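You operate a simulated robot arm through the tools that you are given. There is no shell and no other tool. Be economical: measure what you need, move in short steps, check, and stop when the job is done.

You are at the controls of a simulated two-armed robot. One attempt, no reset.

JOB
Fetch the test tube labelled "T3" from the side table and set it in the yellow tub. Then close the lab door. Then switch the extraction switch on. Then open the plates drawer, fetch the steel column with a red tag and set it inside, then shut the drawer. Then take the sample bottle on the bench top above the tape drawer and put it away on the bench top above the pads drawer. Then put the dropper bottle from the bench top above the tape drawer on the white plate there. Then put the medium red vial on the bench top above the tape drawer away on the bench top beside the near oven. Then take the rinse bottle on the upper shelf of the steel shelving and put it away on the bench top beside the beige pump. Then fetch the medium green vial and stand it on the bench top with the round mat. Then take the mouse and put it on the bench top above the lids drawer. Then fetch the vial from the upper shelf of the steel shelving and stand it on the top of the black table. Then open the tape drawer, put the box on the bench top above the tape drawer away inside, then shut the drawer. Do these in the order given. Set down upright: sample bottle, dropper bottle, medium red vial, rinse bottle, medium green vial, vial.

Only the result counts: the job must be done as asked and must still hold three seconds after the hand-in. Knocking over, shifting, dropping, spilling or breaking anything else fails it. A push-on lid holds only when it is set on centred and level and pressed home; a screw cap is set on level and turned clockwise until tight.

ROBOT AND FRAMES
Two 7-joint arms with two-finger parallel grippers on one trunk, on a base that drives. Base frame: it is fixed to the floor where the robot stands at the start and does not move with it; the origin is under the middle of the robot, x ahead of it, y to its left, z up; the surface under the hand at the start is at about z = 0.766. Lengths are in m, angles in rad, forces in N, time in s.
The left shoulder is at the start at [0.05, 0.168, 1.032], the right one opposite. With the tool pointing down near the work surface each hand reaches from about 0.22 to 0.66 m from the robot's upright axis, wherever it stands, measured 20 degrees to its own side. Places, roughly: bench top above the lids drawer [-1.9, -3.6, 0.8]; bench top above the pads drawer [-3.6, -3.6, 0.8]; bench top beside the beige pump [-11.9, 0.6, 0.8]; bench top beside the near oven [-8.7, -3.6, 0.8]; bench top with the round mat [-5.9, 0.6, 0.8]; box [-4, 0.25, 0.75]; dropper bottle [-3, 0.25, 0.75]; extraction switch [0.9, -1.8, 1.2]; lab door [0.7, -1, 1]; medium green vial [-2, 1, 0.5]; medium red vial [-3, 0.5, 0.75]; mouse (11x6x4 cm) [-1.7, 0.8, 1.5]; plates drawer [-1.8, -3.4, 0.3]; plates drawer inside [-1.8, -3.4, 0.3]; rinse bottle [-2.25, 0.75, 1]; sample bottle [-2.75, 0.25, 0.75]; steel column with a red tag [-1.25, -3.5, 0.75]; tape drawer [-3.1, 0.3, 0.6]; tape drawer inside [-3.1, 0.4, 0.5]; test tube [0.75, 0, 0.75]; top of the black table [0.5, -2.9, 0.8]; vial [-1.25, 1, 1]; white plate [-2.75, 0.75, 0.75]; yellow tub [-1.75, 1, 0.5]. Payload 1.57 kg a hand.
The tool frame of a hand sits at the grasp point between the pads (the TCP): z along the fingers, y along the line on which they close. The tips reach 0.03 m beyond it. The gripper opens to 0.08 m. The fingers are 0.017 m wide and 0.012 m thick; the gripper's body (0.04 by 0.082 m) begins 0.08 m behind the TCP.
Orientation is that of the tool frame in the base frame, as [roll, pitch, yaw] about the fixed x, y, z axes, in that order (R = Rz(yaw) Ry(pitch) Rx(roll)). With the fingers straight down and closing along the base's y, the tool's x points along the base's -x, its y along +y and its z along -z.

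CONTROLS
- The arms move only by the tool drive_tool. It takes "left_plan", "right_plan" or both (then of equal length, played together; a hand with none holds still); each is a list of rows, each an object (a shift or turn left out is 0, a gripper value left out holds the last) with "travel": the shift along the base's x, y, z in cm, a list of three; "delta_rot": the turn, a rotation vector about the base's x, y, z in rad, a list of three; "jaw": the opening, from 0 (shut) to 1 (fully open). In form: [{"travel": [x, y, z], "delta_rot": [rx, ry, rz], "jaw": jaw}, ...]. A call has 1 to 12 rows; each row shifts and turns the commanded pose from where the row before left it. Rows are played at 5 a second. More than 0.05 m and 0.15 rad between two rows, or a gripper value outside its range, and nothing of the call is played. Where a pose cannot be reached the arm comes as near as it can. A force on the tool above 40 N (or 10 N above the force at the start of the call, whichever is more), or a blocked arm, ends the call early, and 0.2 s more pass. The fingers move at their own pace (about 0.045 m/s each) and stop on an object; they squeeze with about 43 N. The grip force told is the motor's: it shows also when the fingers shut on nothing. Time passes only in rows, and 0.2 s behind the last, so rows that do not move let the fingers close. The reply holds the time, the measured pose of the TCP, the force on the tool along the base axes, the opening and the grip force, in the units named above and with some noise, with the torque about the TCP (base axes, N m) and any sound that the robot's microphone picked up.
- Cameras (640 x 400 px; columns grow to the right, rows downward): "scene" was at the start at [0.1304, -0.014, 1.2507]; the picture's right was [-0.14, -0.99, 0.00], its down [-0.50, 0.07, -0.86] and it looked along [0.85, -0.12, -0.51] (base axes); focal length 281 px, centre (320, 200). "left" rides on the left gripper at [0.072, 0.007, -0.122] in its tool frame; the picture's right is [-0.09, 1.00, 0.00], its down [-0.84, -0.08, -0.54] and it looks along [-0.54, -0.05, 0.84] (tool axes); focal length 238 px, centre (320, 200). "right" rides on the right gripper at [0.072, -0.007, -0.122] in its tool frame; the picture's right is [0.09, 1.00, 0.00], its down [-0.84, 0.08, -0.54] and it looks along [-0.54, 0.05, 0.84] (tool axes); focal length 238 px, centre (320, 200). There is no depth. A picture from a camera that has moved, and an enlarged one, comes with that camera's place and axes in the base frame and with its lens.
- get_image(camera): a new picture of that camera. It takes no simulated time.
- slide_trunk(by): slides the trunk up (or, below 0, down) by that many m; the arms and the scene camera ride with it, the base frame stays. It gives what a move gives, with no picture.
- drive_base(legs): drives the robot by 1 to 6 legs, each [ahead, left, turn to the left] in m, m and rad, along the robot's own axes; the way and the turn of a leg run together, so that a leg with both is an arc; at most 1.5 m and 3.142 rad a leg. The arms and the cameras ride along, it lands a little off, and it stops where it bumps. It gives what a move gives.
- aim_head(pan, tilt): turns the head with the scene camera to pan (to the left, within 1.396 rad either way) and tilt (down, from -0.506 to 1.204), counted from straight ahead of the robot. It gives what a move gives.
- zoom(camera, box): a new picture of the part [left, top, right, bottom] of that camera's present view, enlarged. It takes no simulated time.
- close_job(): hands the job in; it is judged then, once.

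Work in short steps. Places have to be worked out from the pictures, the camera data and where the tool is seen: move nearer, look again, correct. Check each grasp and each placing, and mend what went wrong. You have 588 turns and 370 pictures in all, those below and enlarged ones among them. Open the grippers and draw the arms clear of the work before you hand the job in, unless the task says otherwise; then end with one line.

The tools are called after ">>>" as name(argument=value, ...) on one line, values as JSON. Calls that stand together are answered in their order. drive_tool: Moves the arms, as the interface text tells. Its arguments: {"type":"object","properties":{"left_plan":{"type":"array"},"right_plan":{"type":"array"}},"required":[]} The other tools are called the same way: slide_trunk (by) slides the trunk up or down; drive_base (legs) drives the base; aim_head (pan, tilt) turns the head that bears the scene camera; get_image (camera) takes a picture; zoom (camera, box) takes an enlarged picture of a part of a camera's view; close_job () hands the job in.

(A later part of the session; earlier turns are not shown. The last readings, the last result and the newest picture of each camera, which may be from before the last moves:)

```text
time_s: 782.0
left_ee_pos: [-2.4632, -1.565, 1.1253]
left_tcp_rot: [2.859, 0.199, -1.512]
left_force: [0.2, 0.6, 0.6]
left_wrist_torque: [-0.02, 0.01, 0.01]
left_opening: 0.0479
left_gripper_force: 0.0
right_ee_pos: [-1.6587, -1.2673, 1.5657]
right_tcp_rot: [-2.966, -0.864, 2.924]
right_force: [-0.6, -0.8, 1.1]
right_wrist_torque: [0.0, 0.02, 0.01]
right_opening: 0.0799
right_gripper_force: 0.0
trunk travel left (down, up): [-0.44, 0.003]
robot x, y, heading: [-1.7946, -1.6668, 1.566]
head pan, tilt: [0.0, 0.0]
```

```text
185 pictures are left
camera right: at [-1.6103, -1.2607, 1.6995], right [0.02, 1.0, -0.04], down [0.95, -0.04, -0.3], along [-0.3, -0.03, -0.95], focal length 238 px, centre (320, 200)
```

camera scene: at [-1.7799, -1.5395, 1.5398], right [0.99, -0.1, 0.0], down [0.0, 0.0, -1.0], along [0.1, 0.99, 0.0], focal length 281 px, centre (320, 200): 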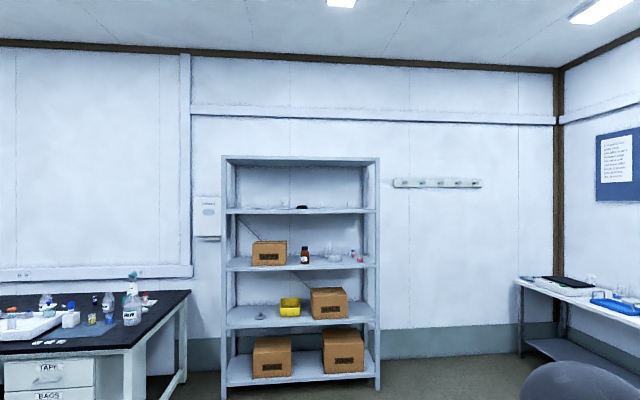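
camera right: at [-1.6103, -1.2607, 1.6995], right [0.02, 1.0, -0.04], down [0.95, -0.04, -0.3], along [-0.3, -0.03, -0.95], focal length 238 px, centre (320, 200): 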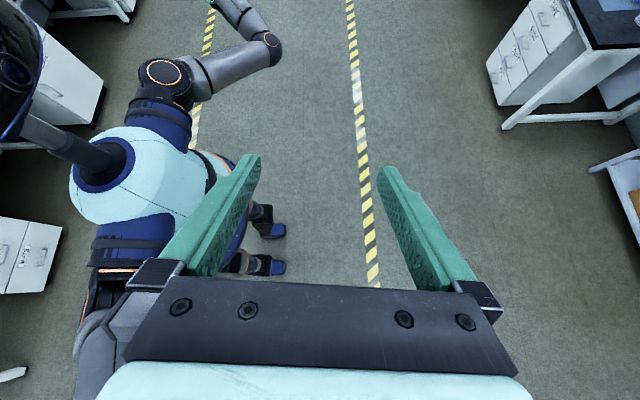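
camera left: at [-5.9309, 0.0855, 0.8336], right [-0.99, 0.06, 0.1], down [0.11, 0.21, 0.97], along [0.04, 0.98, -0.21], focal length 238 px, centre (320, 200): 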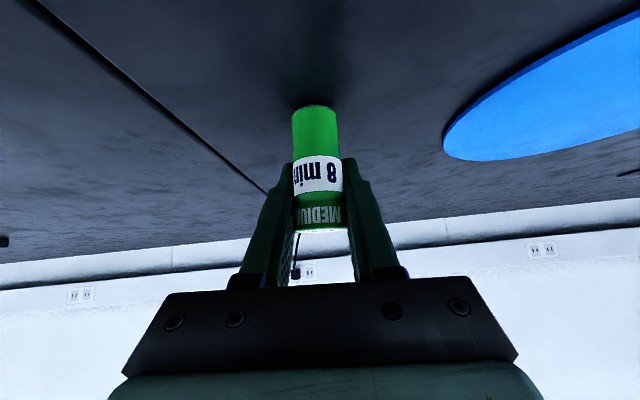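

>>> drive_tool(left_plan=[{"travel": [-2, -3, 0]}, {"travel": [-2, -3, 0]}, {"travel": [-2, -3, 0]}, {"travel": [-2, -3, 0]}, {"travel": [0, -3, 0]}, {"travel": [0, 0, 0]}])

>>> drive_base(legs=[[1.5, 0.0, 0.005]])

>>> aim_head(pan=-0.1, tilt=0.0)

>>> get_image(camera="scene")

>>> get_image(camera="right")

```text
time_s: 783.4
left_ee_pos: [-2.5423, -1.7146, 1.1277]
left_tcp_rot: [2.857, 0.198, -1.512]
left_force: [-0.5, 0.3, -0.1]
left_wrist_torque: [0.0, 0.02, 0.02]
left_opening: 0.0484
left_gripper_force: 0.1
right_ee_pos: [-1.6597, -1.2666, 1.5656]
right_tcp_rot: [-2.964, -0.865, 2.923]
right_force: [-0.1, 0.2, 0.1]
right_wrist_torque: [-0.02, 0.04, 0.0]
right_opening: 0.08
right_gripper_force: 0.0
trunk travel left (down, up): [-0.44, 0.003]
robot x, y, heading: [-1.7943, -1.6689, 1.57]
head pan, tilt: [0.0, 0.0]
```

```text
time_s: 791.0
left_ee_pos: [-2.5515, -0.1969, 1.1295]
left_tcp_rot: [2.859, 0.199, -1.492]
left_force: [0.5, -0.2, 1.0]
left_wrist_torque: [0.0, -0.02, 0.0]
left_opening: 0.0478
left_gripper_force: 0.1
right_ee_pos: [-1.6764, 0.2673, 1.5658]
right_tcp_rot: [-2.967, -0.863, 2.943]
right_force: [0.3, 0.9, 0.0]
right_wrist_torque: [-0.01, -0.02, -0.03]
right_opening: 0.0798
right_gripper_force: 0.1
trunk travel left (down, up): [-0.44, 0.003]
robot x, y, heading: [-1.8044, -0.1374, 1.584]
head pan, tilt: [0.0, 0.0]
```

```text
time_s: 791.6
left_ee_pos: [-2.551, -0.1962, 1.1277]
left_tcp_rot: [2.86, 0.2, -1.493]
left_force: [0.0, 1.0, -0.3]
left_wrist_torque: [0.0, 0.0, -0.01]
left_opening: 0.0481
left_gripper_force: 0.0
right_ee_pos: [-1.6764, 0.2671, 1.5661]
right_tcp_rot: [-2.968, -0.864, 2.945]
right_force: [0.2, -0.3, -0.4]
right_wrist_torque: [0.02, 0.01, 0.0]
right_opening: 0.0799
right_gripper_force: 0.0
trunk travel left (down, up): [-0.44, 0.003]
robot x, y, heading: [-1.8041, -0.135, 1.583]
head pan, tilt: [-0.099, 0.0]
```

```text
184 pictures are left
camera scene: at [-1.7958, -0.0076, 1.5398], right [1.0, -0.08, 0.0], down [0.0, 0.0, -1.0], along [0.08, 1.0, 0.0], focal length 281 px, centre (320, 200)
```

scene: 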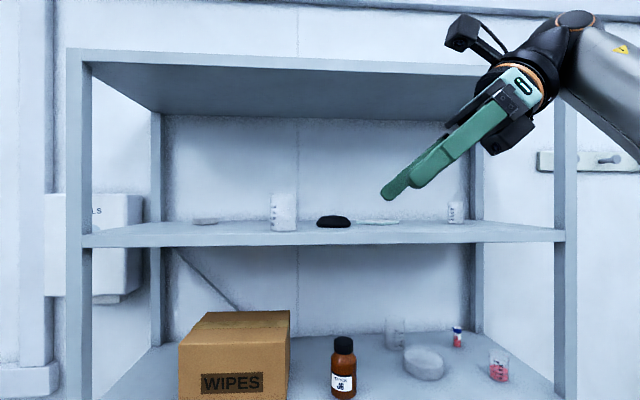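

```text
183 pictures are left
camera right: at [-1.6278, 0.2736, 1.6998], right [0.01, 1.0, -0.04], down [0.95, -0.02, -0.3], along [-0.3, -0.04, -0.95], focal length 238 px, centre (320, 200)
```

right: 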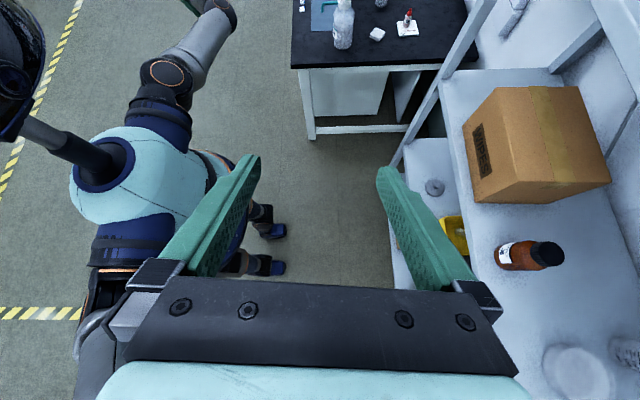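

>>> zoom(camera="scene", box=[250, 170, 430, 260])

```text
3.56 times, centred on (340, 215) of scene
camera zoom: at [-1.7958, -0.0076, 1.5398], right [1.0, -0.08, 0.0], down [0.0, 0.0, -1.0], along [0.08, 1.0, 0.0], focal length 1000 px, centre (249, 147)
```

zoom: 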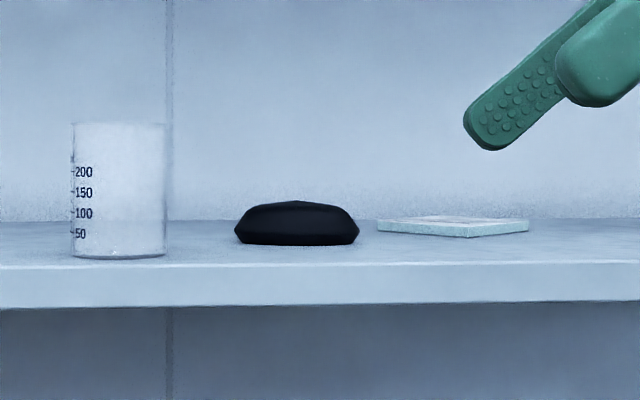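

Recomputed: shelf z≈1.452, mouse centre ≈[-1.68, 0.91, 1.47]. I move right 8 cm and ahead 0.35 m.

>>> drive_base(legs=[[0.35, -0.08, -0.013]])

>>> get_image(camera="right")

>>> get_image(camera="scene")

```text
time_s: 793.9
left_ee_pos: [-2.4731, 0.1669, 1.1282]
left_tcp_rot: [2.86, 0.198, -1.508]
left_force: [0.4, 0.2, -0.1]
left_wrist_torque: [0.0, 0.02, 0.06]
left_opening: 0.0478
left_gripper_force: 0.0
right_ee_pos: [-1.591, 0.616, 1.5674]
right_tcp_rot: [-2.968, -0.865, 2.925]
right_force: [0.0, 0.2, 0.3]
right_wrist_torque: [-0.01, 0.0, 0.02]
right_opening: 0.0801
right_gripper_force: 0.0
trunk travel left (down, up): [-0.44, 0.003]
robot x, y, heading: [-1.7243, 0.2159, 1.566]
head pan, tilt: [-0.099, 0.0]
```

```text
181 pictures are left
camera right: at [-1.5432, 0.6226, 1.6997], right [0.02, 1.0, -0.04], down [0.95, -0.03, -0.3], along [-0.3, -0.03, -0.95], focal length 238 px, centre (320, 200)
```

right: 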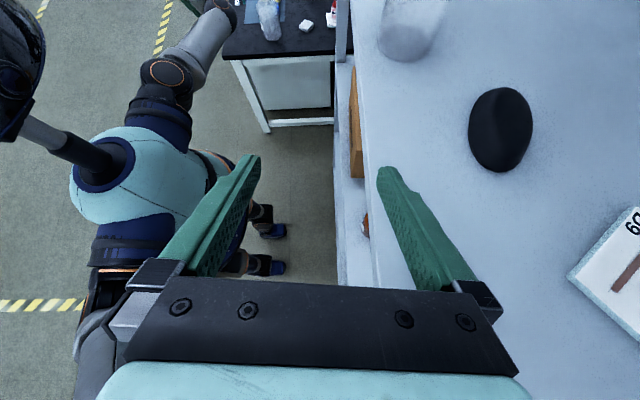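

```text
180 pictures are left
camera scene: at [-1.7156, 0.3443, 1.5398], right [0.99, -0.1, 0.0], down [0.0, 0.0, -1.0], along [0.1, 0.99, 0.0], focal length 281 px, centre (320, 200)
```

scene: 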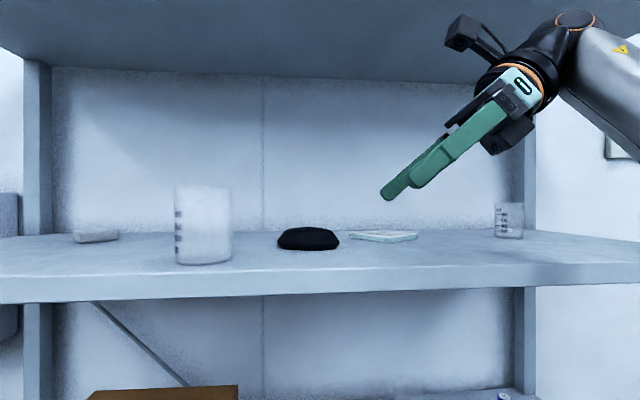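

Top view puts the mouse at ≈[-1.682, 0.815] with the shelf rim at y≈0.67. I drive 0.1 m closer and move the hand above it.

>>> drive_base(legs=[[0.1, 0.0, 0]])

>>> drive_tool(right_plan=[{"travel": [-2, 2.6, 0]}, {"travel": [-2, 2.6, 0]}, {"travel": [-2, 2.6, 0]}, {"travel": [-2, 2.6, 0]}, {"travel": [0, 0, 0]}])

>>> get_image(camera="right")

>>> get_image(camera="scene")

```text
time_s: 795.1
left_ee_pos: [-2.4729, 0.2675, 1.1272]
left_tcp_rot: [2.859, 0.198, -1.506]
left_force: [-0.5, -0.7, -0.2]
left_wrist_torque: [-0.01, 0.01, -0.01]
left_opening: 0.0478
left_gripper_force: 0.0
right_ee_pos: [-1.5932, 0.7188, 1.5663]
right_tcp_rot: [-2.968, -0.864, 2.927]
right_force: [-0.3, 0.6, 0.4]
right_wrist_torque: [-0.01, 0.03, 0.02]
right_opening: 0.08
right_gripper_force: 0.1
trunk travel left (down, up): [-0.44, 0.003]
robot x, y, heading: [-1.7273, 0.3162, 1.571]
head pan, tilt: [-0.099, 0.0]
```

```text
time_s: 796.3
left_ee_pos: [-2.4737, 0.2678, 1.1289]
left_tcp_rot: [2.858, 0.199, -1.509]
left_force: [-0.1, 0.3, 0.2]
left_wrist_torque: [0.0, 0.0, 0.01]
left_opening: 0.048
left_gripper_force: 0.0
right_ee_pos: [-1.6403, 0.7693, 1.5507]
right_tcp_rot: [-2.966, -0.865, 2.929]
right_force: [0.3, 0.4, 0.1]
right_wrist_torque: [-0.01, -0.03, -0.01]
right_opening: 0.08
right_gripper_force: 0.0
right hand out of reach, approached as far as the arm can: row 2, 3, 4
trunk travel left (down, up): [-0.44, 0.003]
robot x, y, heading: [-1.7261, 0.3172, 1.568]
head pan, tilt: [-0.099, 0.0]
```

```text
179 pictures are left
camera right: at [-1.5918, 0.7749, 1.6853], right [0.02, 1.0, -0.04], down [0.95, -0.03, -0.3], along [-0.3, -0.03, -0.95], focal length 238 px, centre (320, 200)
```

right: 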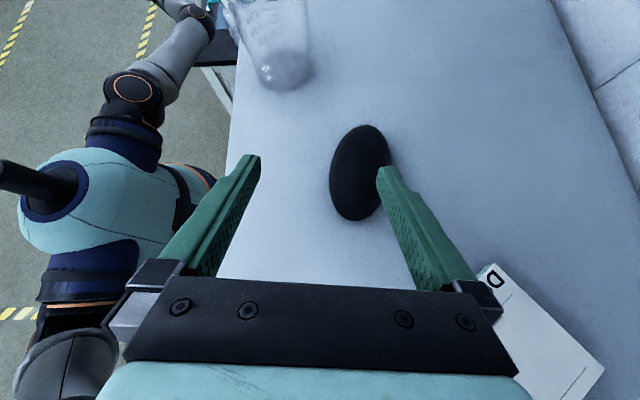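

```text
178 pictures are left
camera scene: at [-1.7147, 0.4451, 1.5398], right [1.0, -0.1, 0.0], down [0.0, 0.0, -1.0], along [0.1, 1.0, 0.0], focal length 281 px, centre (320, 200)
```

scene: 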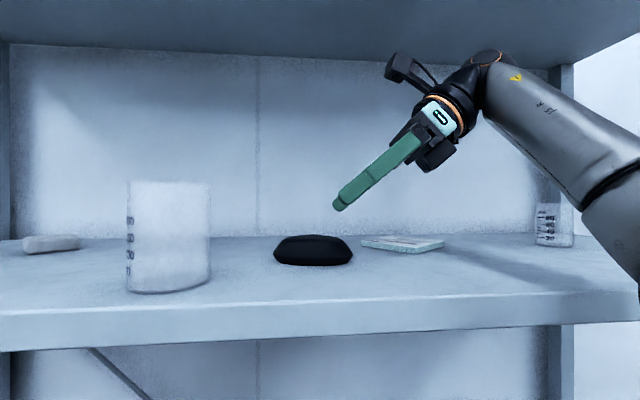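

I drive 4 cm more and align over the mouse (≈[-1.684, 0.807]).

>>> drive_base(legs=[[0.045, 0.03, 0]])

>>> drive_tool(right_plan=[{"travel": [-0.2, -0.6, -1.5]}, {"travel": [0, 0, -1]}, {"travel": [0, 0, 0]}])

>>> get_image(camera="right")

```text
time_s: 797.2
left_ee_pos: [-2.504, 0.3114, 1.1269]
left_tcp_rot: [2.86, 0.2, -1.506]
left_force: [0.0, -0.1, -1.1]
left_wrist_torque: [0.02, 0.01, 0.03]
left_opening: 0.0481
left_gripper_force: 0.1
right_ee_pos: [-1.6721, 0.8128, 1.5516]
right_tcp_rot: [-2.968, -0.863, 2.93]
right_force: [0.5, -0.2, -0.1]
right_wrist_torque: [0.02, -0.03, 0.02]
right_opening: 0.08
right_gripper_force: 0.0
trunk travel left (down, up): [-0.44, 0.003]
robot x, y, heading: [-1.7551, 0.3581, 1.57]
head pan, tilt: [-0.099, 0.0]
```

```text
time_s: 798.2
left_ee_pos: [-2.5098, 0.3012, 1.1222]
left_tcp_rot: [2.865, 0.209, -1.507]
left_force: [0.6, -0.1, -0.1]
left_wrist_torque: [0.02, -0.02, 0.0]
left_opening: 0.0482
left_gripper_force: 0.1
right_ee_pos: [-1.6856, 0.7874, 1.5383]
right_tcp_rot: [-3.019, -0.859, 2.976]
right_force: [0.0, -0.3, 0.4]
right_wrist_torque: [-0.03, -0.03, 0.01]
right_opening: 0.0801
right_gripper_force: 0.1
trunk travel left (down, up): [-0.44, 0.003]
robot x, y, heading: [-1.755, 0.3598, 1.572]
head pan, tilt: [-0.099, 0.0]
stopped in row 3 (right hand): the arm was blocked; the commanded pose is now the measured one
```

```text
177 pictures are left
camera right: at [-1.6382, 0.7883, 1.6731], right [0.01, 1.0, -0.01], down [0.96, -0.02, -0.29], along [-0.29, 0.0, -0.96], focal length 238 px, centre (320, 200)
```

right: 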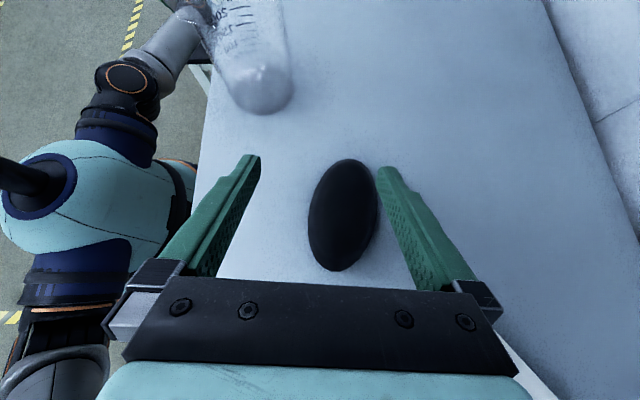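

The arm reports being blocked; I look at what it touches.

>>> aim_head(pan=-0.5, tilt=0.1)

>>> get_image(camera="scene")

```text
time_s: 799.1
left_ee_pos: [-2.5098, 0.2996, 1.1224]
left_tcp_rot: [2.866, 0.211, -1.504]
left_force: [0.1, -0.8, -0.6]
left_wrist_torque: [0.01, 0.02, -0.01]
left_opening: 0.0479
left_gripper_force: 0.0
right_ee_pos: [-1.6854, 0.7881, 1.539]
right_tcp_rot: [-3.015, -0.862, 2.969]
right_force: [-0.5, -0.6, 0.2]
right_wrist_torque: [0.04, 0.01, 0.02]
right_opening: 0.0801
right_gripper_force: 0.0
trunk travel left (down, up): [-0.44, 0.003]
robot x, y, heading: [-1.7525, 0.36, 1.571]
head pan, tilt: [-0.499, 0.099]
```

```text
176 pictures are left
camera scene: at [-1.7195, 0.4659, 1.5323], right [0.88, -0.48, 0.0], down [-0.04, -0.08, -1.0], along [0.48, 0.88, -0.09], focal length 281 px, centre (320, 200)
```

scene: 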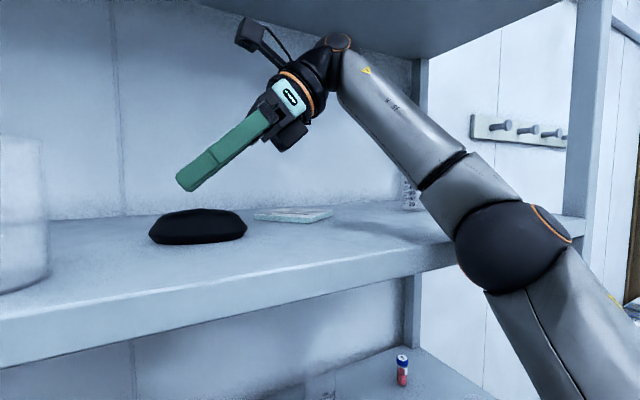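

The elbow touches the shelf's front rim. I back off 4.5 cm; at grasp height the arm reaches further, so I'll come in from the right at z≈1.49.

>>> drive_base(legs=[[-0.045, 0.0, 0]])

>>> drive_tool(right_plan=[{"travel": [4, 0, 0]}, {"travel": [4, 0, -1]}, {"travel": [3, 0, -2]}, {"travel": [0, 2, -1.7]}, {"travel": [0, 2, 0]}, {"travel": [0, 2, 0]}, {"travel": [0, 0, 0]}])

>>> get_image(camera="scene")

>>> get_image(camera="right")

```text
time_s: 800.0
left_ee_pos: [-2.5031, 0.2655, 1.1293]
left_tcp_rot: [2.857, 0.201, -1.506]
left_force: [-0.4, -0.3, 0.9]
left_wrist_torque: [0.01, 0.02, 0.01]
left_opening: 0.0479
left_gripper_force: 0.0
right_ee_pos: [-1.6752, 0.758, 1.5301]
right_tcp_rot: [-2.987, -0.867, 2.947]
right_force: [-0.3, -0.1, -0.8]
right_wrist_torque: [0.02, -0.02, -0.03]
right_opening: 0.08
right_gripper_force: 0.1
trunk travel left (down, up): [-0.44, 0.003]
robot x, y, heading: [-1.7548, 0.3176, 1.574]
head pan, tilt: [-0.499, 0.099]
```

```text
time_s: 801.6
left_ee_pos: [-2.5004, 0.2592, 1.1295]
left_tcp_rot: [2.856, 0.207, -1.507]
left_force: [0.1, 0.2, 0.1]
left_wrist_torque: [0.0, 0.01, 0.01]
left_opening: 0.0481
left_gripper_force: 0.1
right_ee_pos: [-1.5629, 0.8022, 1.4898]
right_tcp_rot: [-3.006, -0.876, 2.96]
right_force: [11.9, -0.9, 14.5]
right_wrist_torque: [0.55, -0.1, -0.37]
right_opening: 0.079
right_gripper_force: 0.0
right hand out of reach, approached as far as the arm can: row 6
trunk travel left (down, up): [-0.44, 0.003]
robot x, y, heading: [-1.7548, 0.3145, 1.571]
head pan, tilt: [-0.499, 0.099]
```

```text
175 pictures are left
camera scene: at [-1.707, 0.4269, 1.5313], right [0.88, -0.48, -0.01], down [-0.05, -0.08, -1.0], along [0.47, 0.88, -0.09], focal length 281 px, centre (320, 200)
```

scene: 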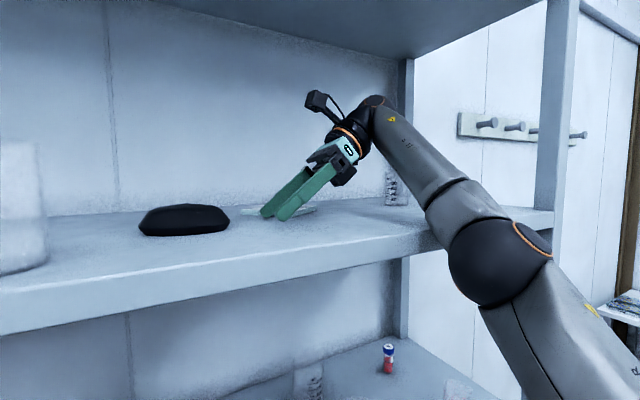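

```text
174 pictures are left
camera right: at [-1.5137, 0.8041, 1.6229], right [0.02, 1.0, -0.02], down [0.95, -0.02, -0.31], along [-0.31, -0.01, -0.95], focal length 238 px, centre (320, 200)
```

right: 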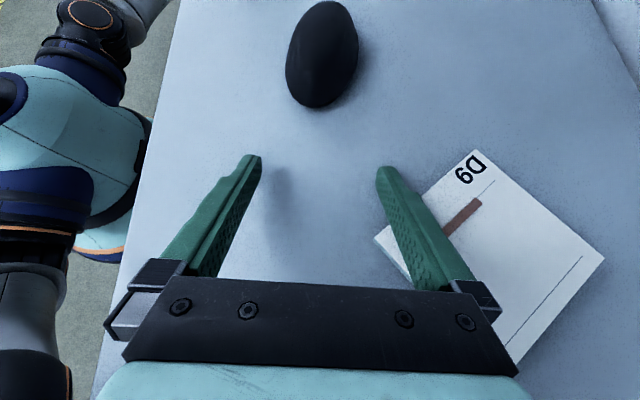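

The rear finger is pressing on the D9 plate's corner. I lift straight up 2 cm at once.

>>> drive_tool(right_plan=[{"travel": [0, 0, 1]}, {"travel": [0, 0, 1]}, {"travel": [0, 0, 0]}])

>>> get_image(camera="right")

```text
time_s: 802.4
left_ee_pos: [-2.5, 0.2596, 1.1297]
left_tcp_rot: [2.856, 0.204, -1.508]
left_force: [-0.8, -0.1, 0.1]
left_wrist_torque: [0.0, -0.05, 0.03]
left_opening: 0.0481
left_gripper_force: 0.1
right_ee_pos: [-1.563, 0.802, 1.4885]
right_tcp_rot: [-3.006, -0.876, 2.96]
right_force: [16.8, -1.4, 21.9]
right_wrist_torque: [0.95, -0.15, -0.72]
right_opening: 0.0786
right_gripper_force: 0.0
right hand out of reach, approached as far as the arm can: row 1, 2
trunk travel left (down, up): [-0.44, 0.003]
robot x, y, heading: [-1.7553, 0.3149, 1.567]
head pan, tilt: [-0.499, 0.099]
```

```text
173 pictures are left
camera right: at [-1.5141, 0.8044, 1.623], right [0.02, 1.0, -0.02], down [0.95, -0.02, -0.3], along [-0.3, -0.01, -0.95], focal length 238 px, centre (320, 200)
```

right: 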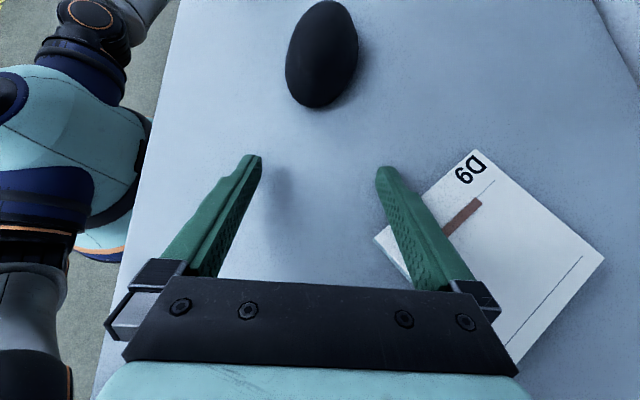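

Force direction suggests the fingertips press the shelf surface itself. I retreat slightly and up.

>>> drive_tool(right_plan=[{"travel": [0.5, -1, 1]}, {"travel": [0, -1, 1]}, {"travel": [0, 0, 0]}])

```text
time_s: 803.2
left_ee_pos: [-2.5031, 0.2651, 1.1272]
left_tcp_rot: [2.857, 0.198, -1.507]
left_force: [0.0, 1.0, 0.4]
left_wrist_torque: [-0.02, 0.02, -0.03]
left_opening: 0.0481
left_gripper_force: 0.1
right_ee_pos: [-1.5616, 0.7886, 1.5015]
right_tcp_rot: [-2.983, -0.864, 2.946]
right_force: [-0.1, 0.9, 0.1]
right_wrist_torque: [-0.02, 0.02, 0.03]
right_opening: 0.0801
right_gripper_force: 0.0
trunk travel left (down, up): [-0.44, 0.003]
robot x, y, heading: [-1.7514, 0.316, 1.571]
head pan, tilt: [-0.499, 0.099]
```

Free. The mouse is at ≈[-1.682, 0.806]. I slide in along -x with the fingers either side of it.

>>> drive_tool(right_plan=[{"travel": [-2, 0.9, 0]}, {"travel": [-2, 0.9, 0]}, {"travel": [-2, 0, 0]}, {"travel": [0, 0, 0]}])

>>> get_image(camera="right")

```text
time_s: 804.2
left_ee_pos: [-2.503, 0.2655, 1.1271]
left_tcp_rot: [2.859, 0.199, -1.506]
left_force: [0.2, -0.4, -0.3]
left_wrist_torque: [0.0, -0.01, 0.01]
left_opening: 0.048
left_gripper_force: 0.1
right_ee_pos: [-1.6226, 0.8071, 1.5036]
right_tcp_rot: [-2.985, -0.865, 2.944]
right_force: [0.7, 0.2, -0.2]
right_wrist_torque: [0.0, 0.0, 0.01]
right_opening: 0.0798
right_gripper_force: 0.0
trunk travel left (down, up): [-0.44, 0.003]
robot x, y, heading: [-1.7578, 0.3165, 1.573]
head pan, tilt: [-0.499, 0.099]
```

```text
172 pictures are left
camera right: at [-1.5745, 0.8106, 1.6377], right [0.02, 1.0, -0.03], down [0.95, -0.03, -0.3], along [-0.3, -0.02, -0.95], focal length 238 px, centre (320, 200)
```

right: 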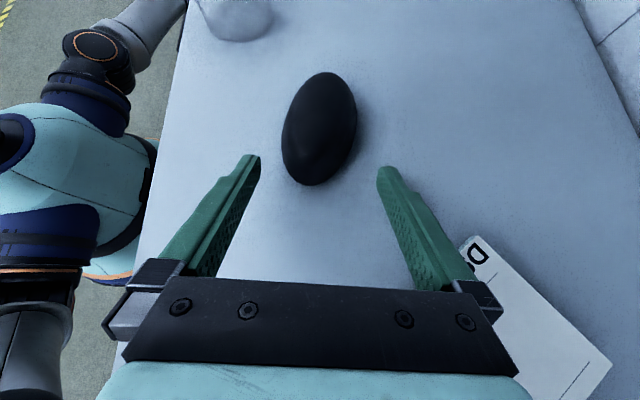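

Centred. I continue 4.8 cm and lower 0.8 cm, then close.

>>> drive_tool(right_plan=[{"travel": [-2.5, 0, 0]}, {"travel": [-2.3, 0, 0]}, {"travel": [0, 0, -0.8]}, {"travel": [0, 0, 0]}])

>>> get_image(camera="right")

```text
time_s: 805.2
left_ee_pos: [-2.505, 0.263, 1.1251]
left_tcp_rot: [2.861, 0.202, -1.507]
left_force: [-0.4, 0.7, -0.4]
left_wrist_torque: [0.03, 0.0, -0.05]
left_opening: 0.0479
left_gripper_force: 0.2
right_ee_pos: [-1.673, 0.8034, 1.4984]
right_tcp_rot: [-2.994, -0.862, 2.954]
right_force: [-0.1, 0.6, -0.1]
right_wrist_torque: [-0.03, -0.01, -0.01]
right_opening: 0.08
right_gripper_force: 0.0
trunk travel left (down, up): [-0.44, 0.003]
robot x, y, heading: [-1.7571, 0.3152, 1.571]
head pan, tilt: [-0.499, 0.099]
```

```text
171 pictures are left
camera right: at [-1.6254, 0.8073, 1.6329], right [0.02, 1.0, -0.02], down [0.95, -0.02, -0.3], along [-0.3, -0.02, -0.95], focal length 238 px, centre (320, 200)
```

right: 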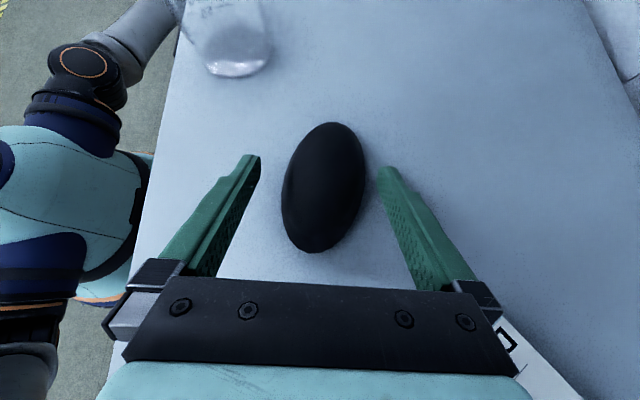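

>>> drive_tool(right_plan=[{"travel": [0, 0, -0.6]}, {"travel": [0, 0, 0], "jaw": 0}, {"travel": [0, 0, 0]}, {"travel": [0, 0, 0]}, {"travel": [0, 0, 0]}])

>>> get_image(camera="right")

```text
time_s: 806.4
left_ee_pos: [-2.5083, 0.2606, 1.1235]
left_tcp_rot: [2.864, 0.205, -1.503]
left_force: [0.5, -0.1, -0.3]
left_wrist_torque: [0.01, -0.03, 0.04]
left_opening: 0.0483
left_gripper_force: 0.1
right_ee_pos: [-1.6758, 0.7998, 1.4961]
right_tcp_rot: [-3.009, -0.865, 2.965]
right_force: [-0.4, -0.3, 1.9]
right_wrist_torque: [-0.01, -0.05, -0.01]
right_opening: 0.0556
right_gripper_force: 36.6
trunk travel left (down, up): [-0.44, 0.003]
robot x, y, heading: [-1.7544, 0.3184, 1.572]
head pan, tilt: [-0.499, 0.099]
```

```text
170 pictures are left
camera right: at [-1.6288, 0.8018, 1.6308], right [0.02, 1.0, -0.02], down [0.96, -0.02, -0.29], along [-0.29, -0.01, -0.96], focal length 238 px, centre (320, 200)
```

right: 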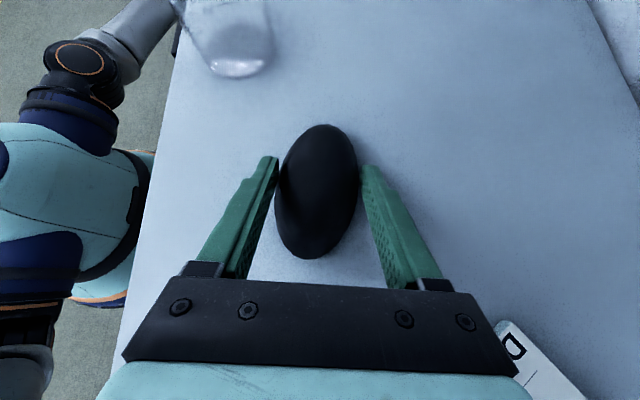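

Mouse gripped (0.056). I lift while drawing back a little, then drive back.

>>> drive_tool(right_plan=[{"travel": [0, -0.5, 0.8]}, {"travel": [0, -1, 1]}, {"travel": [0, -1.5, 1.5]}, {"travel": [0, -1.5, 1.5]}, {"travel": [0, 0, 0]}])

>>> get_image(camera="right")

>>> get_image(camera="scene")

```text
time_s: 807.6
left_ee_pos: [-2.5022, 0.2656, 1.1281]
left_tcp_rot: [2.859, 0.197, -1.506]
left_force: [-0.8, 0.0, 0.6]
left_wrist_torque: [-0.02, 0.02, 0.01]
left_opening: 0.048
left_gripper_force: 0.0
right_ee_pos: [-1.6685, 0.7664, 1.5361]
right_tcp_rot: [-2.983, -0.866, 2.941]
right_force: [-0.5, 0.1, -1.6]
right_wrist_torque: [-0.02, 0.0, 0.03]
right_opening: 0.055
right_gripper_force: 42.6
trunk travel left (down, up): [-0.44, 0.003]
robot x, y, heading: [-1.7571, 0.3124, 1.574]
head pan, tilt: [-0.499, 0.099]
```

```text
169 pictures are left
camera right: at [-1.6203, 0.7705, 1.6712], right [0.02, 1.0, -0.03], down [0.95, -0.03, -0.3], along [-0.3, -0.03, -0.95], focal length 238 px, centre (320, 200)
```

right: 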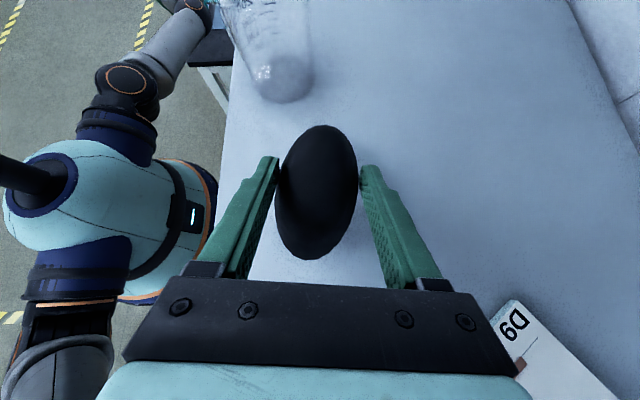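

```text
168 pictures are left
camera scene: at [-1.7104, 0.4357, 1.5307], right [0.88, -0.48, 0.0], down [-0.05, -0.09, -0.99], along [0.47, 0.87, -0.1], focal length 281 px, centre (320, 200)
```

scene: 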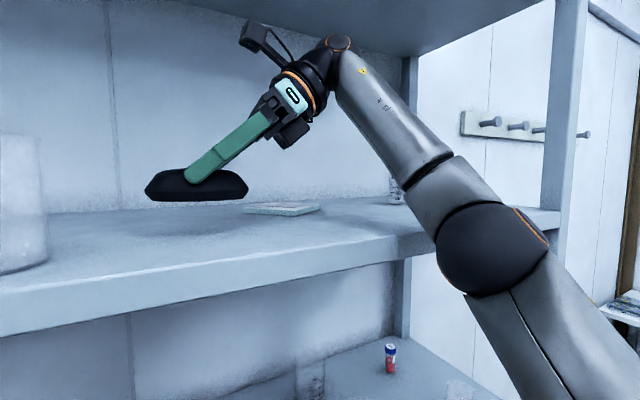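

Mouse is held. I back into the aisle, lower the trunk and turn round to the lids bench.

>>> drive_base(legs=[[-1.0, 0, 0], [-0.9, 0, 0], [0, 0, 3.13]])

>>> slide_trunk(by=-0.24)

>>> drive_tool(left_plan=[{"travel": [2, -3, 0]}, {"travel": [2, -4, 0]}, {"travel": [0, -4, 0]}, {"travel": [-2, -4, 0]}, {"travel": [-3, -3, 0]}, {"travel": [-4, -2, 0]}, {"travel": [-4, -1, 0]}, {"travel": [-4, 0, 0]}, {"travel": [-4, 0, 0]}, {"travel": [0, 0, 0]}])

>>> drive_base(legs=[[0.6, -0.55, 0]])

>>> aim_head(pan=0.0, tilt=0.5)

>>> get_image(camera="scene")

```text
time_s: 824.5
left_ee_pos: [-1.0155, -1.6301, 1.1286]
left_tcp_rot: [2.86, 0.199, 1.551]
left_force: [-0.3, 0.1, -0.4]
left_wrist_torque: [0.0, 0.01, -0.01]
left_opening: 0.0481
left_gripper_force: 0.1
right_ee_pos: [-1.8878, -2.0579, 1.5373]
right_tcp_rot: [-2.984, -0.865, -0.28]
right_force: [-0.2, 0.5, -1.3]
right_wrist_torque: [0.02, 0.05, -0.01]
right_opening: 0.0542
right_gripper_force: 42.4
trunk travel left (down, up): [-0.44, 0.003]
robot x, y, heading: [-1.7634, -1.619, -1.652]
head pan, tilt: [-0.499, 0.099]
```

```text
time_s: 827.0
left_ee_pos: [-1.0136, -1.6306, 0.8887]
left_tcp_rot: [2.859, 0.198, 1.551]
left_force: [1.2, -0.2, 0.4]
left_wrist_torque: [-0.03, -0.02, 0.02]
left_opening: 0.0481
left_gripper_force: 0.1
right_ee_pos: [-1.8888, -2.0592, 1.2973]
right_tcp_rot: [-2.985, -0.866, -0.281]
right_force: [-0.1, -0.1, -1.2]
right_wrist_torque: [-0.01, 0.02, -0.02]
right_opening: 0.054
right_gripper_force: 43.3
trunk travel left (down, up): [-0.2, 0.243]
robot x, y, heading: [-1.7695, -1.6164, -1.655]
head pan, tilt: [-0.499, 0.099]
```

```text
time_s: 829.2
left_ee_pos: [-1.187, -1.8363, 0.8868]
left_tcp_rot: [2.859, 0.199, 1.551]
left_force: [-0.3, -0.1, 0.3]
left_wrist_torque: [-0.02, -0.01, 0.0]
left_opening: 0.0481
left_gripper_force: 0.0
right_ee_pos: [-1.8879, -2.06, 1.2972]
right_tcp_rot: [-2.984, -0.866, -0.281]
right_force: [0.3, -0.5, 0.0]
right_wrist_torque: [0.02, -0.01, -0.02]
right_opening: 0.054
right_gripper_force: 43.2
trunk travel left (down, up): [-0.2, 0.243]
robot x, y, heading: [-1.7634, -1.6177, -1.651]
head pan, tilt: [-0.499, 0.099]
```

```text
time_s: 834.5
left_ee_pos: [-1.7765, -2.4042, 0.8869]
left_tcp_rot: [2.86, 0.199, 1.552]
left_force: [-0.4, 0.1, 0.2]
left_wrist_torque: [0.0, 0.02, 0.01]
left_opening: 0.0481
left_gripper_force: 0.1
right_ee_pos: [-2.4777, -2.6287, 1.2976]
right_tcp_rot: [-2.985, -0.866, -0.28]
right_force: [-0.1, -0.3, -0.9]
right_wrist_torque: [-0.02, 0.01, -0.01]
right_opening: 0.0538
right_gripper_force: 42.9
trunk travel left (down, up): [-0.2, 0.243]
robot x, y, heading: [-2.3509, -2.184, -1.652]
head pan, tilt: [-0.499, 0.099]
```

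```text
time_s: 835.4
left_ee_pos: [-1.7753, -2.4049, 0.8864]
left_tcp_rot: [2.859, 0.199, 1.553]
left_force: [0.6, -0.7, -0.5]
left_wrist_torque: [0.01, -0.01, -0.02]
left_opening: 0.048
left_gripper_force: 0.1
right_ee_pos: [-2.4774, -2.6296, 1.2978]
right_tcp_rot: [-2.985, -0.866, -0.279]
right_force: [1.3, 0.2, -0.9]
right_wrist_torque: [0.0, -0.01, 0.03]
right_opening: 0.0539
right_gripper_force: 42.9
trunk travel left (down, up): [-0.2, 0.243]
robot x, y, heading: [-2.3568, -2.1873, -1.652]
head pan, tilt: [0.0, 0.499]
```

```text
167 pictures are left
camera scene: at [-2.3647, -2.3195, 1.2537], right [-1.0, 0.08, 0.0], down [0.04, 0.48, -0.88], along [-0.07, -0.88, -0.48], focal length 281 px, centre (320, 200)
```

scene: 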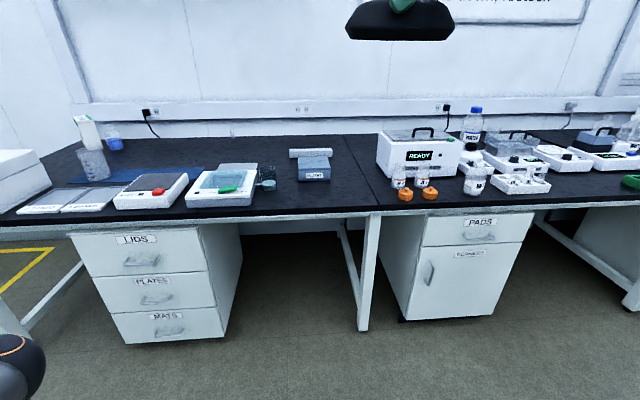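

Lots of room: target ≈[-2.38, -3.26], in front of the PLATES box and left of the seam. I drive in and lower the mouse.

>>> drive_base(legs=[[0.6, 0.06, 0.08]])

>>> drive_tool(right_plan=[{"travel": [0, 0, -4]}, {"travel": [0, 0, -4]}, {"travel": [0, 0, -4]}, {"travel": [0, 0, -4]}, {"travel": [0, 0, -4]}, {"travel": [0, 0, -4]}, {"travel": [0, 0, -4]}, {"travel": [0, 0, -4]}, {"travel": [0, 0, 0]}])

>>> get_image(camera="scene")

>>> get_image(camera="right")

```text
time_s: 838.7
left_ee_pos: [-1.7218, -2.9337, 0.8864]
left_tcp_rot: [2.859, 0.199, 1.645]
left_force: [0.1, 0.9, -0.3]
left_wrist_torque: [-0.03, 0.0, -0.02]
left_opening: 0.0478
left_gripper_force: 0.0
right_ee_pos: [-2.3999, -3.222, 1.2976]
right_tcp_rot: [-2.984, -0.867, -0.188]
right_force: [0.0, 0.1, -0.6]
right_wrist_torque: [0.02, 0.0, 0.02]
right_opening: 0.0538
right_gripper_force: 42.8
trunk travel left (down, up): [-0.2, 0.243]
robot x, y, heading: [-2.32, -2.7663, -1.559]
head pan, tilt: [0.0, 0.499]
```

```text
time_s: 840.7
left_ee_pos: [-1.7205, -2.9357, 0.8864]
left_tcp_rot: [2.86, 0.198, 1.645]
left_force: [0.2, 0.5, -0.1]
left_wrist_torque: [0.02, -0.01, 0.02]
left_opening: 0.0481
left_gripper_force: 0.0
right_ee_pos: [-2.4011, -3.2184, 0.9772]
right_tcp_rot: [-2.987, -0.865, -0.188]
right_force: [0.1, -0.4, -0.7]
right_wrist_torque: [0.0, -0.01, -0.05]
right_opening: 0.0539
right_gripper_force: 42.7
trunk travel left (down, up): [-0.2, 0.243]
robot x, y, heading: [-2.3157, -2.7706, -1.562]
head pan, tilt: [0.0, 0.499]
```

```text
166 pictures are left
camera scene: at [-2.3145, -2.9025, 1.2537], right [-1.0, -0.01, 0.0], down [0.0, 0.48, -0.88], along [0.01, -0.88, -0.48], focal length 281 px, centre (320, 200)
```

scene: 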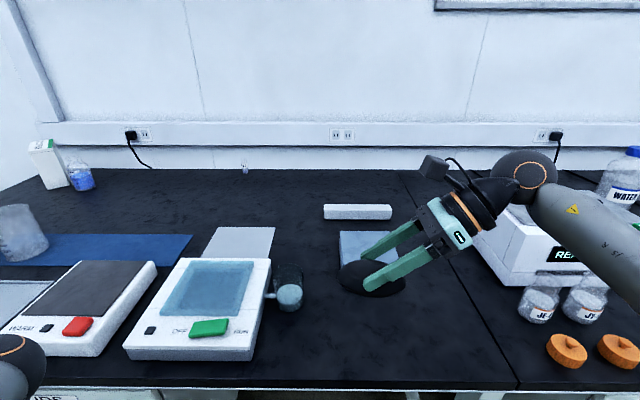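

```text
165 pictures are left
camera right: at [-2.4464, -3.2213, 1.1104], right [-0.01, -1.0, -0.03], down [-0.95, 0.02, -0.3], along [0.3, 0.03, -0.95], focal length 238 px, centre (320, 200)
```

right: 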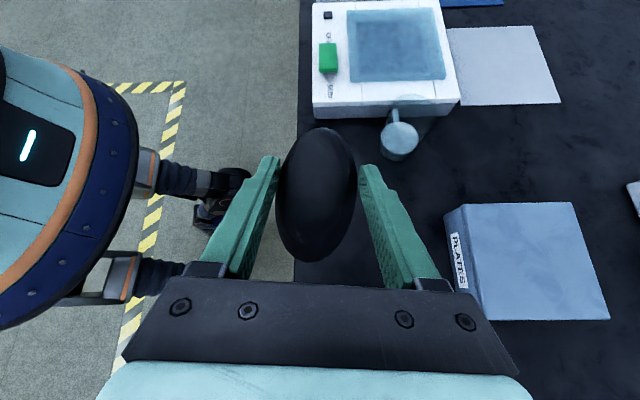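

I shift 4.5 cm further in and lower to the bench.

>>> drive_tool(right_plan=[{"travel": [0, -2.3, -3]}, {"travel": [0, -2.3, -4]}, {"travel": [0, 0, -4]}, {"travel": [0, 0, -3]}, {"travel": [0, 0, -1.5]}, {"travel": [0, 0, 0]}])

>>> get_image(camera="right")

```text
time_s: 842.1
left_ee_pos: [-1.7222, -2.9344, 0.8867]
left_tcp_rot: [2.859, 0.2, 1.644]
left_force: [-0.6, 0.5, -0.2]
left_wrist_torque: [0.0, 0.0, -0.01]
left_opening: 0.0482
left_gripper_force: 0.1
right_ee_pos: [-2.3967, -3.2671, 0.8217]
right_tcp_rot: [-2.984, -0.866, -0.188]
right_force: [0.0, 0.2, -0.6]
right_wrist_torque: [0.0, 0.05, 0.0]
right_opening: 0.0537
right_gripper_force: 42.8
trunk travel left (down, up): [-0.2, 0.243]
robot x, y, heading: [-2.3164, -2.7696, -1.561]
head pan, tilt: [0.0, 0.499]
```

```text
164 pictures are left
camera right: at [-2.4432, -3.2696, 0.9561], right [-0.01, -1.0, -0.03], down [-0.95, 0.02, -0.3], along [0.3, 0.03, -0.95], focal length 238 px, centre (320, 200)
```

right: 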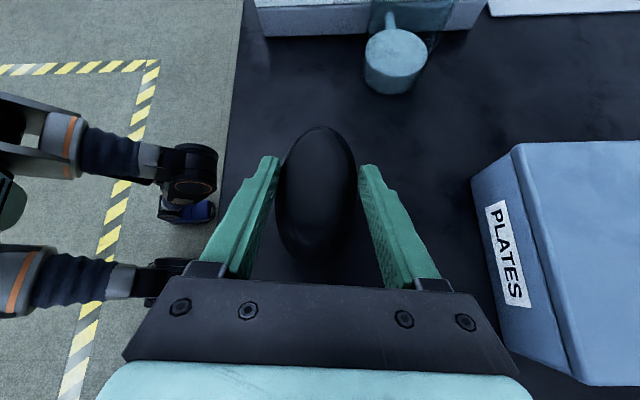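

>>> drive_tool(right_plan=[{"travel": [0, 0, -0.6]}, {"travel": [0, 0, -0.4]}, {"travel": [0, 0, -0.4]}, {"travel": [0, 0, -0.3]}, {"travel": [0, 0, -0.3]}, {"travel": [0, 0, 0]}])

```text
time_s: 843.5
left_ee_pos: [-1.7218, -2.9341, 0.8866]
left_tcp_rot: [2.859, 0.201, 1.644]
left_force: [0.2, 0.6, -0.2]
left_wrist_torque: [-0.02, -0.02, 0.03]
left_opening: 0.0478
left_gripper_force: 0.1
right_ee_pos: [-2.3992, -3.2665, 0.8035]
right_tcp_rot: [-2.985, -0.867, -0.188]
right_force: [-0.7, 0.0, -0.8]
right_wrist_torque: [0.04, 0.02, -0.02]
right_opening: 0.0537
right_gripper_force: 43.1
trunk travel left (down, up): [-0.2, 0.243]
robot x, y, heading: [-2.3184, -2.7734, -1.563]
head pan, tilt: [0.0, 0.499]
```

>>> drive_tool(right_plan=[{"travel": [0, 0, -0.3]}, {"travel": [0, 0, -0.3]}, {"travel": [0, 0, -0.3]}, {"travel": [0, 0, 0]}])

```text
time_s: 844.5
left_ee_pos: [-1.7215, -2.9349, 0.8872]
left_tcp_rot: [2.858, 0.201, 1.644]
left_force: [-0.5, -0.2, 0.4]
left_wrist_torque: [0.0, 0.04, -0.01]
left_opening: 0.0478
left_gripper_force: 0.0
right_ee_pos: [-2.3998, -3.2679, 0.7956]
right_tcp_rot: [-2.99, -0.871, -0.185]
right_force: [-2.6, 2.2, 15.2]
right_wrist_torque: [0.54, 0.17, 0.11]
right_opening: 0.0538
right_gripper_force: 42.4
trunk travel left (down, up): [-0.2, 0.243]
robot x, y, heading: [-2.3174, -2.7713, -1.56]
head pan, tilt: [0.0, 0.499]
```

Contact. I open and withdraw up along the tool axis (towards -x and up).

>>> drive_tool(right_plan=[{"travel": [0, 0, 0.2], "jaw": 1}, {"travel": [0, 0, 0]}, {"travel": [0, 0, 0]}, {"travel": [0, 0, 3]}, {"travel": [-1, 0, 4]}, {"travel": [0, 0, 4]}, {"travel": [0, 0, 4]}, {"travel": [0, 0, 4]}, {"travel": [0, 3, 0]}])

>>> get_image(camera="scene")

```text
time_s: 846.5
left_ee_pos: [-1.7205, -2.9354, 0.8861]
left_tcp_rot: [2.858, 0.2, 1.643]
left_force: [0.2, 0.2, -0.4]
left_wrist_torque: [0.0, -0.01, 0.02]
left_opening: 0.0478
left_gripper_force: 0.0
right_ee_pos: [-2.4079, -3.2338, 0.9828]
right_tcp_rot: [-2.984, -0.865, -0.188]
right_force: [-0.2, 0.1, -0.4]
right_wrist_torque: [0.01, 0.03, 0.01]
right_opening: 0.0799
right_gripper_force: 0.1
trunk travel left (down, up): [-0.2, 0.243]
robot x, y, heading: [-2.3121, -2.7744, -1.562]
head pan, tilt: [0.0, 0.499]
```

```text
163 pictures are left
camera scene: at [-2.3145, -2.9023, 1.2537], right [-1.0, -0.01, 0.0], down [0.0, 0.48, -0.88], along [0.01, -0.88, -0.48], focal length 281 px, centre (320, 200)
```

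scene: 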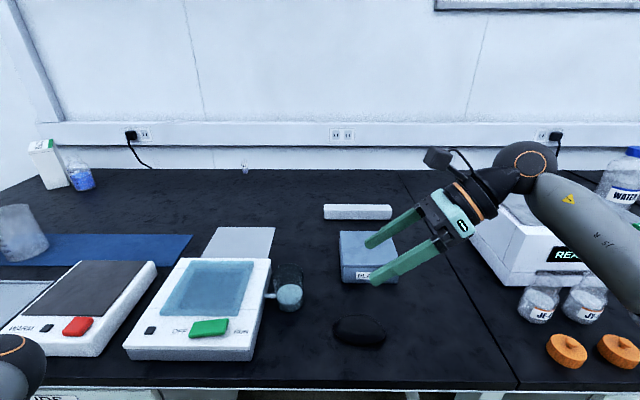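

Mouse is placed. Next the small vial on the z≈1.0 shelf (right end). I back out, straighten the right hand and turn towards the shelving.

>>> drive_base(legs=[[-1.0, 0, 0]])

>>> drive_tool(right_plan=[{"travel": [0, 0, 0], "delta_rot": [0, 0.145, 0]}, {"travel": [0, 0, 0], "delta_rot": [0, 0.145, 0]}, {"travel": [0, 0, 0], "delta_rot": [0, 0.145, 0]}, {"travel": [0, 0, 0], "delta_rot": [0, 0.145, 0]}, {"travel": [0, 0, 0], "delta_rot": [0, 0.145, 0]}, {"travel": [0, 0, 0], "delta_rot": [0, 0.145, 0]}, {"travel": [0, 0, 0]}])

>>> drive_base(legs=[[0, 0, 3.13], [0.6, -0.9, 0]])

```text
time_s: 851.7
left_ee_pos: [-1.7425, -1.9155, 0.8863]
left_tcp_rot: [2.859, 0.198, 1.675]
left_force: [-0.1, -0.2, 0.6]
left_wrist_torque: [0.01, 0.01, -0.01]
left_opening: 0.0479
left_gripper_force: 0.1
right_ee_pos: [-2.4199, -2.2371, 0.9825]
right_tcp_rot: [-2.986, -0.866, -0.156]
right_force: [1.0, -0.4, 0.1]
right_wrist_torque: [0.03, 0.0, -0.01]
right_opening: 0.08
right_gripper_force: 0.1
trunk travel left (down, up): [-0.2, 0.243]
robot x, y, heading: [-2.3379, -1.7708, -1.533]
head pan, tilt: [0.0, 0.499]
```

```text
time_s: 853.3
left_ee_pos: [-1.7407, -1.9153, 0.887]
left_tcp_rot: [2.859, 0.201, 1.674]
left_force: [-0.9, -0.8, -0.1]
left_wrist_torque: [-0.02, 0.01, 0.0]
left_opening: 0.048
left_gripper_force: 0.1
right_ee_pos: [-2.4207, -2.2373, 0.9823]
right_tcp_rot: [-3.105, 0.001, -0.102]
right_force: [0.0, 0.3, 0.0]
right_wrist_torque: [0.0, -0.01, -0.03]
right_opening: 0.0796
right_gripper_force: 0.0
trunk travel left (down, up): [-0.2, 0.243]
robot x, y, heading: [-2.3425, -1.7697, -1.528]
head pan, tilt: [0.0, 0.499]
```

```text
time_s: 868.9
left_ee_pos: [-2.0985, -0.9739, 0.8865]
left_tcp_rot: [2.859, 0.199, -1.437]
left_force: [-0.4, -0.2, 1.5]
left_wrist_torque: [0.02, -0.03, 0.01]
left_opening: 0.0479
left_gripper_force: 0.1
right_ee_pos: [-1.4291, -0.6345, 0.9833]
right_tcp_rot: [-3.105, -0.001, 3.069]
right_force: [-0.3, -0.2, -0.2]
right_wrist_torque: [0.02, -0.01, -0.04]
right_opening: 0.0802
right_gripper_force: 0.1
trunk travel left (down, up): [-0.2, 0.243]
robot x, y, heading: [-1.4952, -1.1022, 1.64]
head pan, tilt: [0.0, 0.499]
```

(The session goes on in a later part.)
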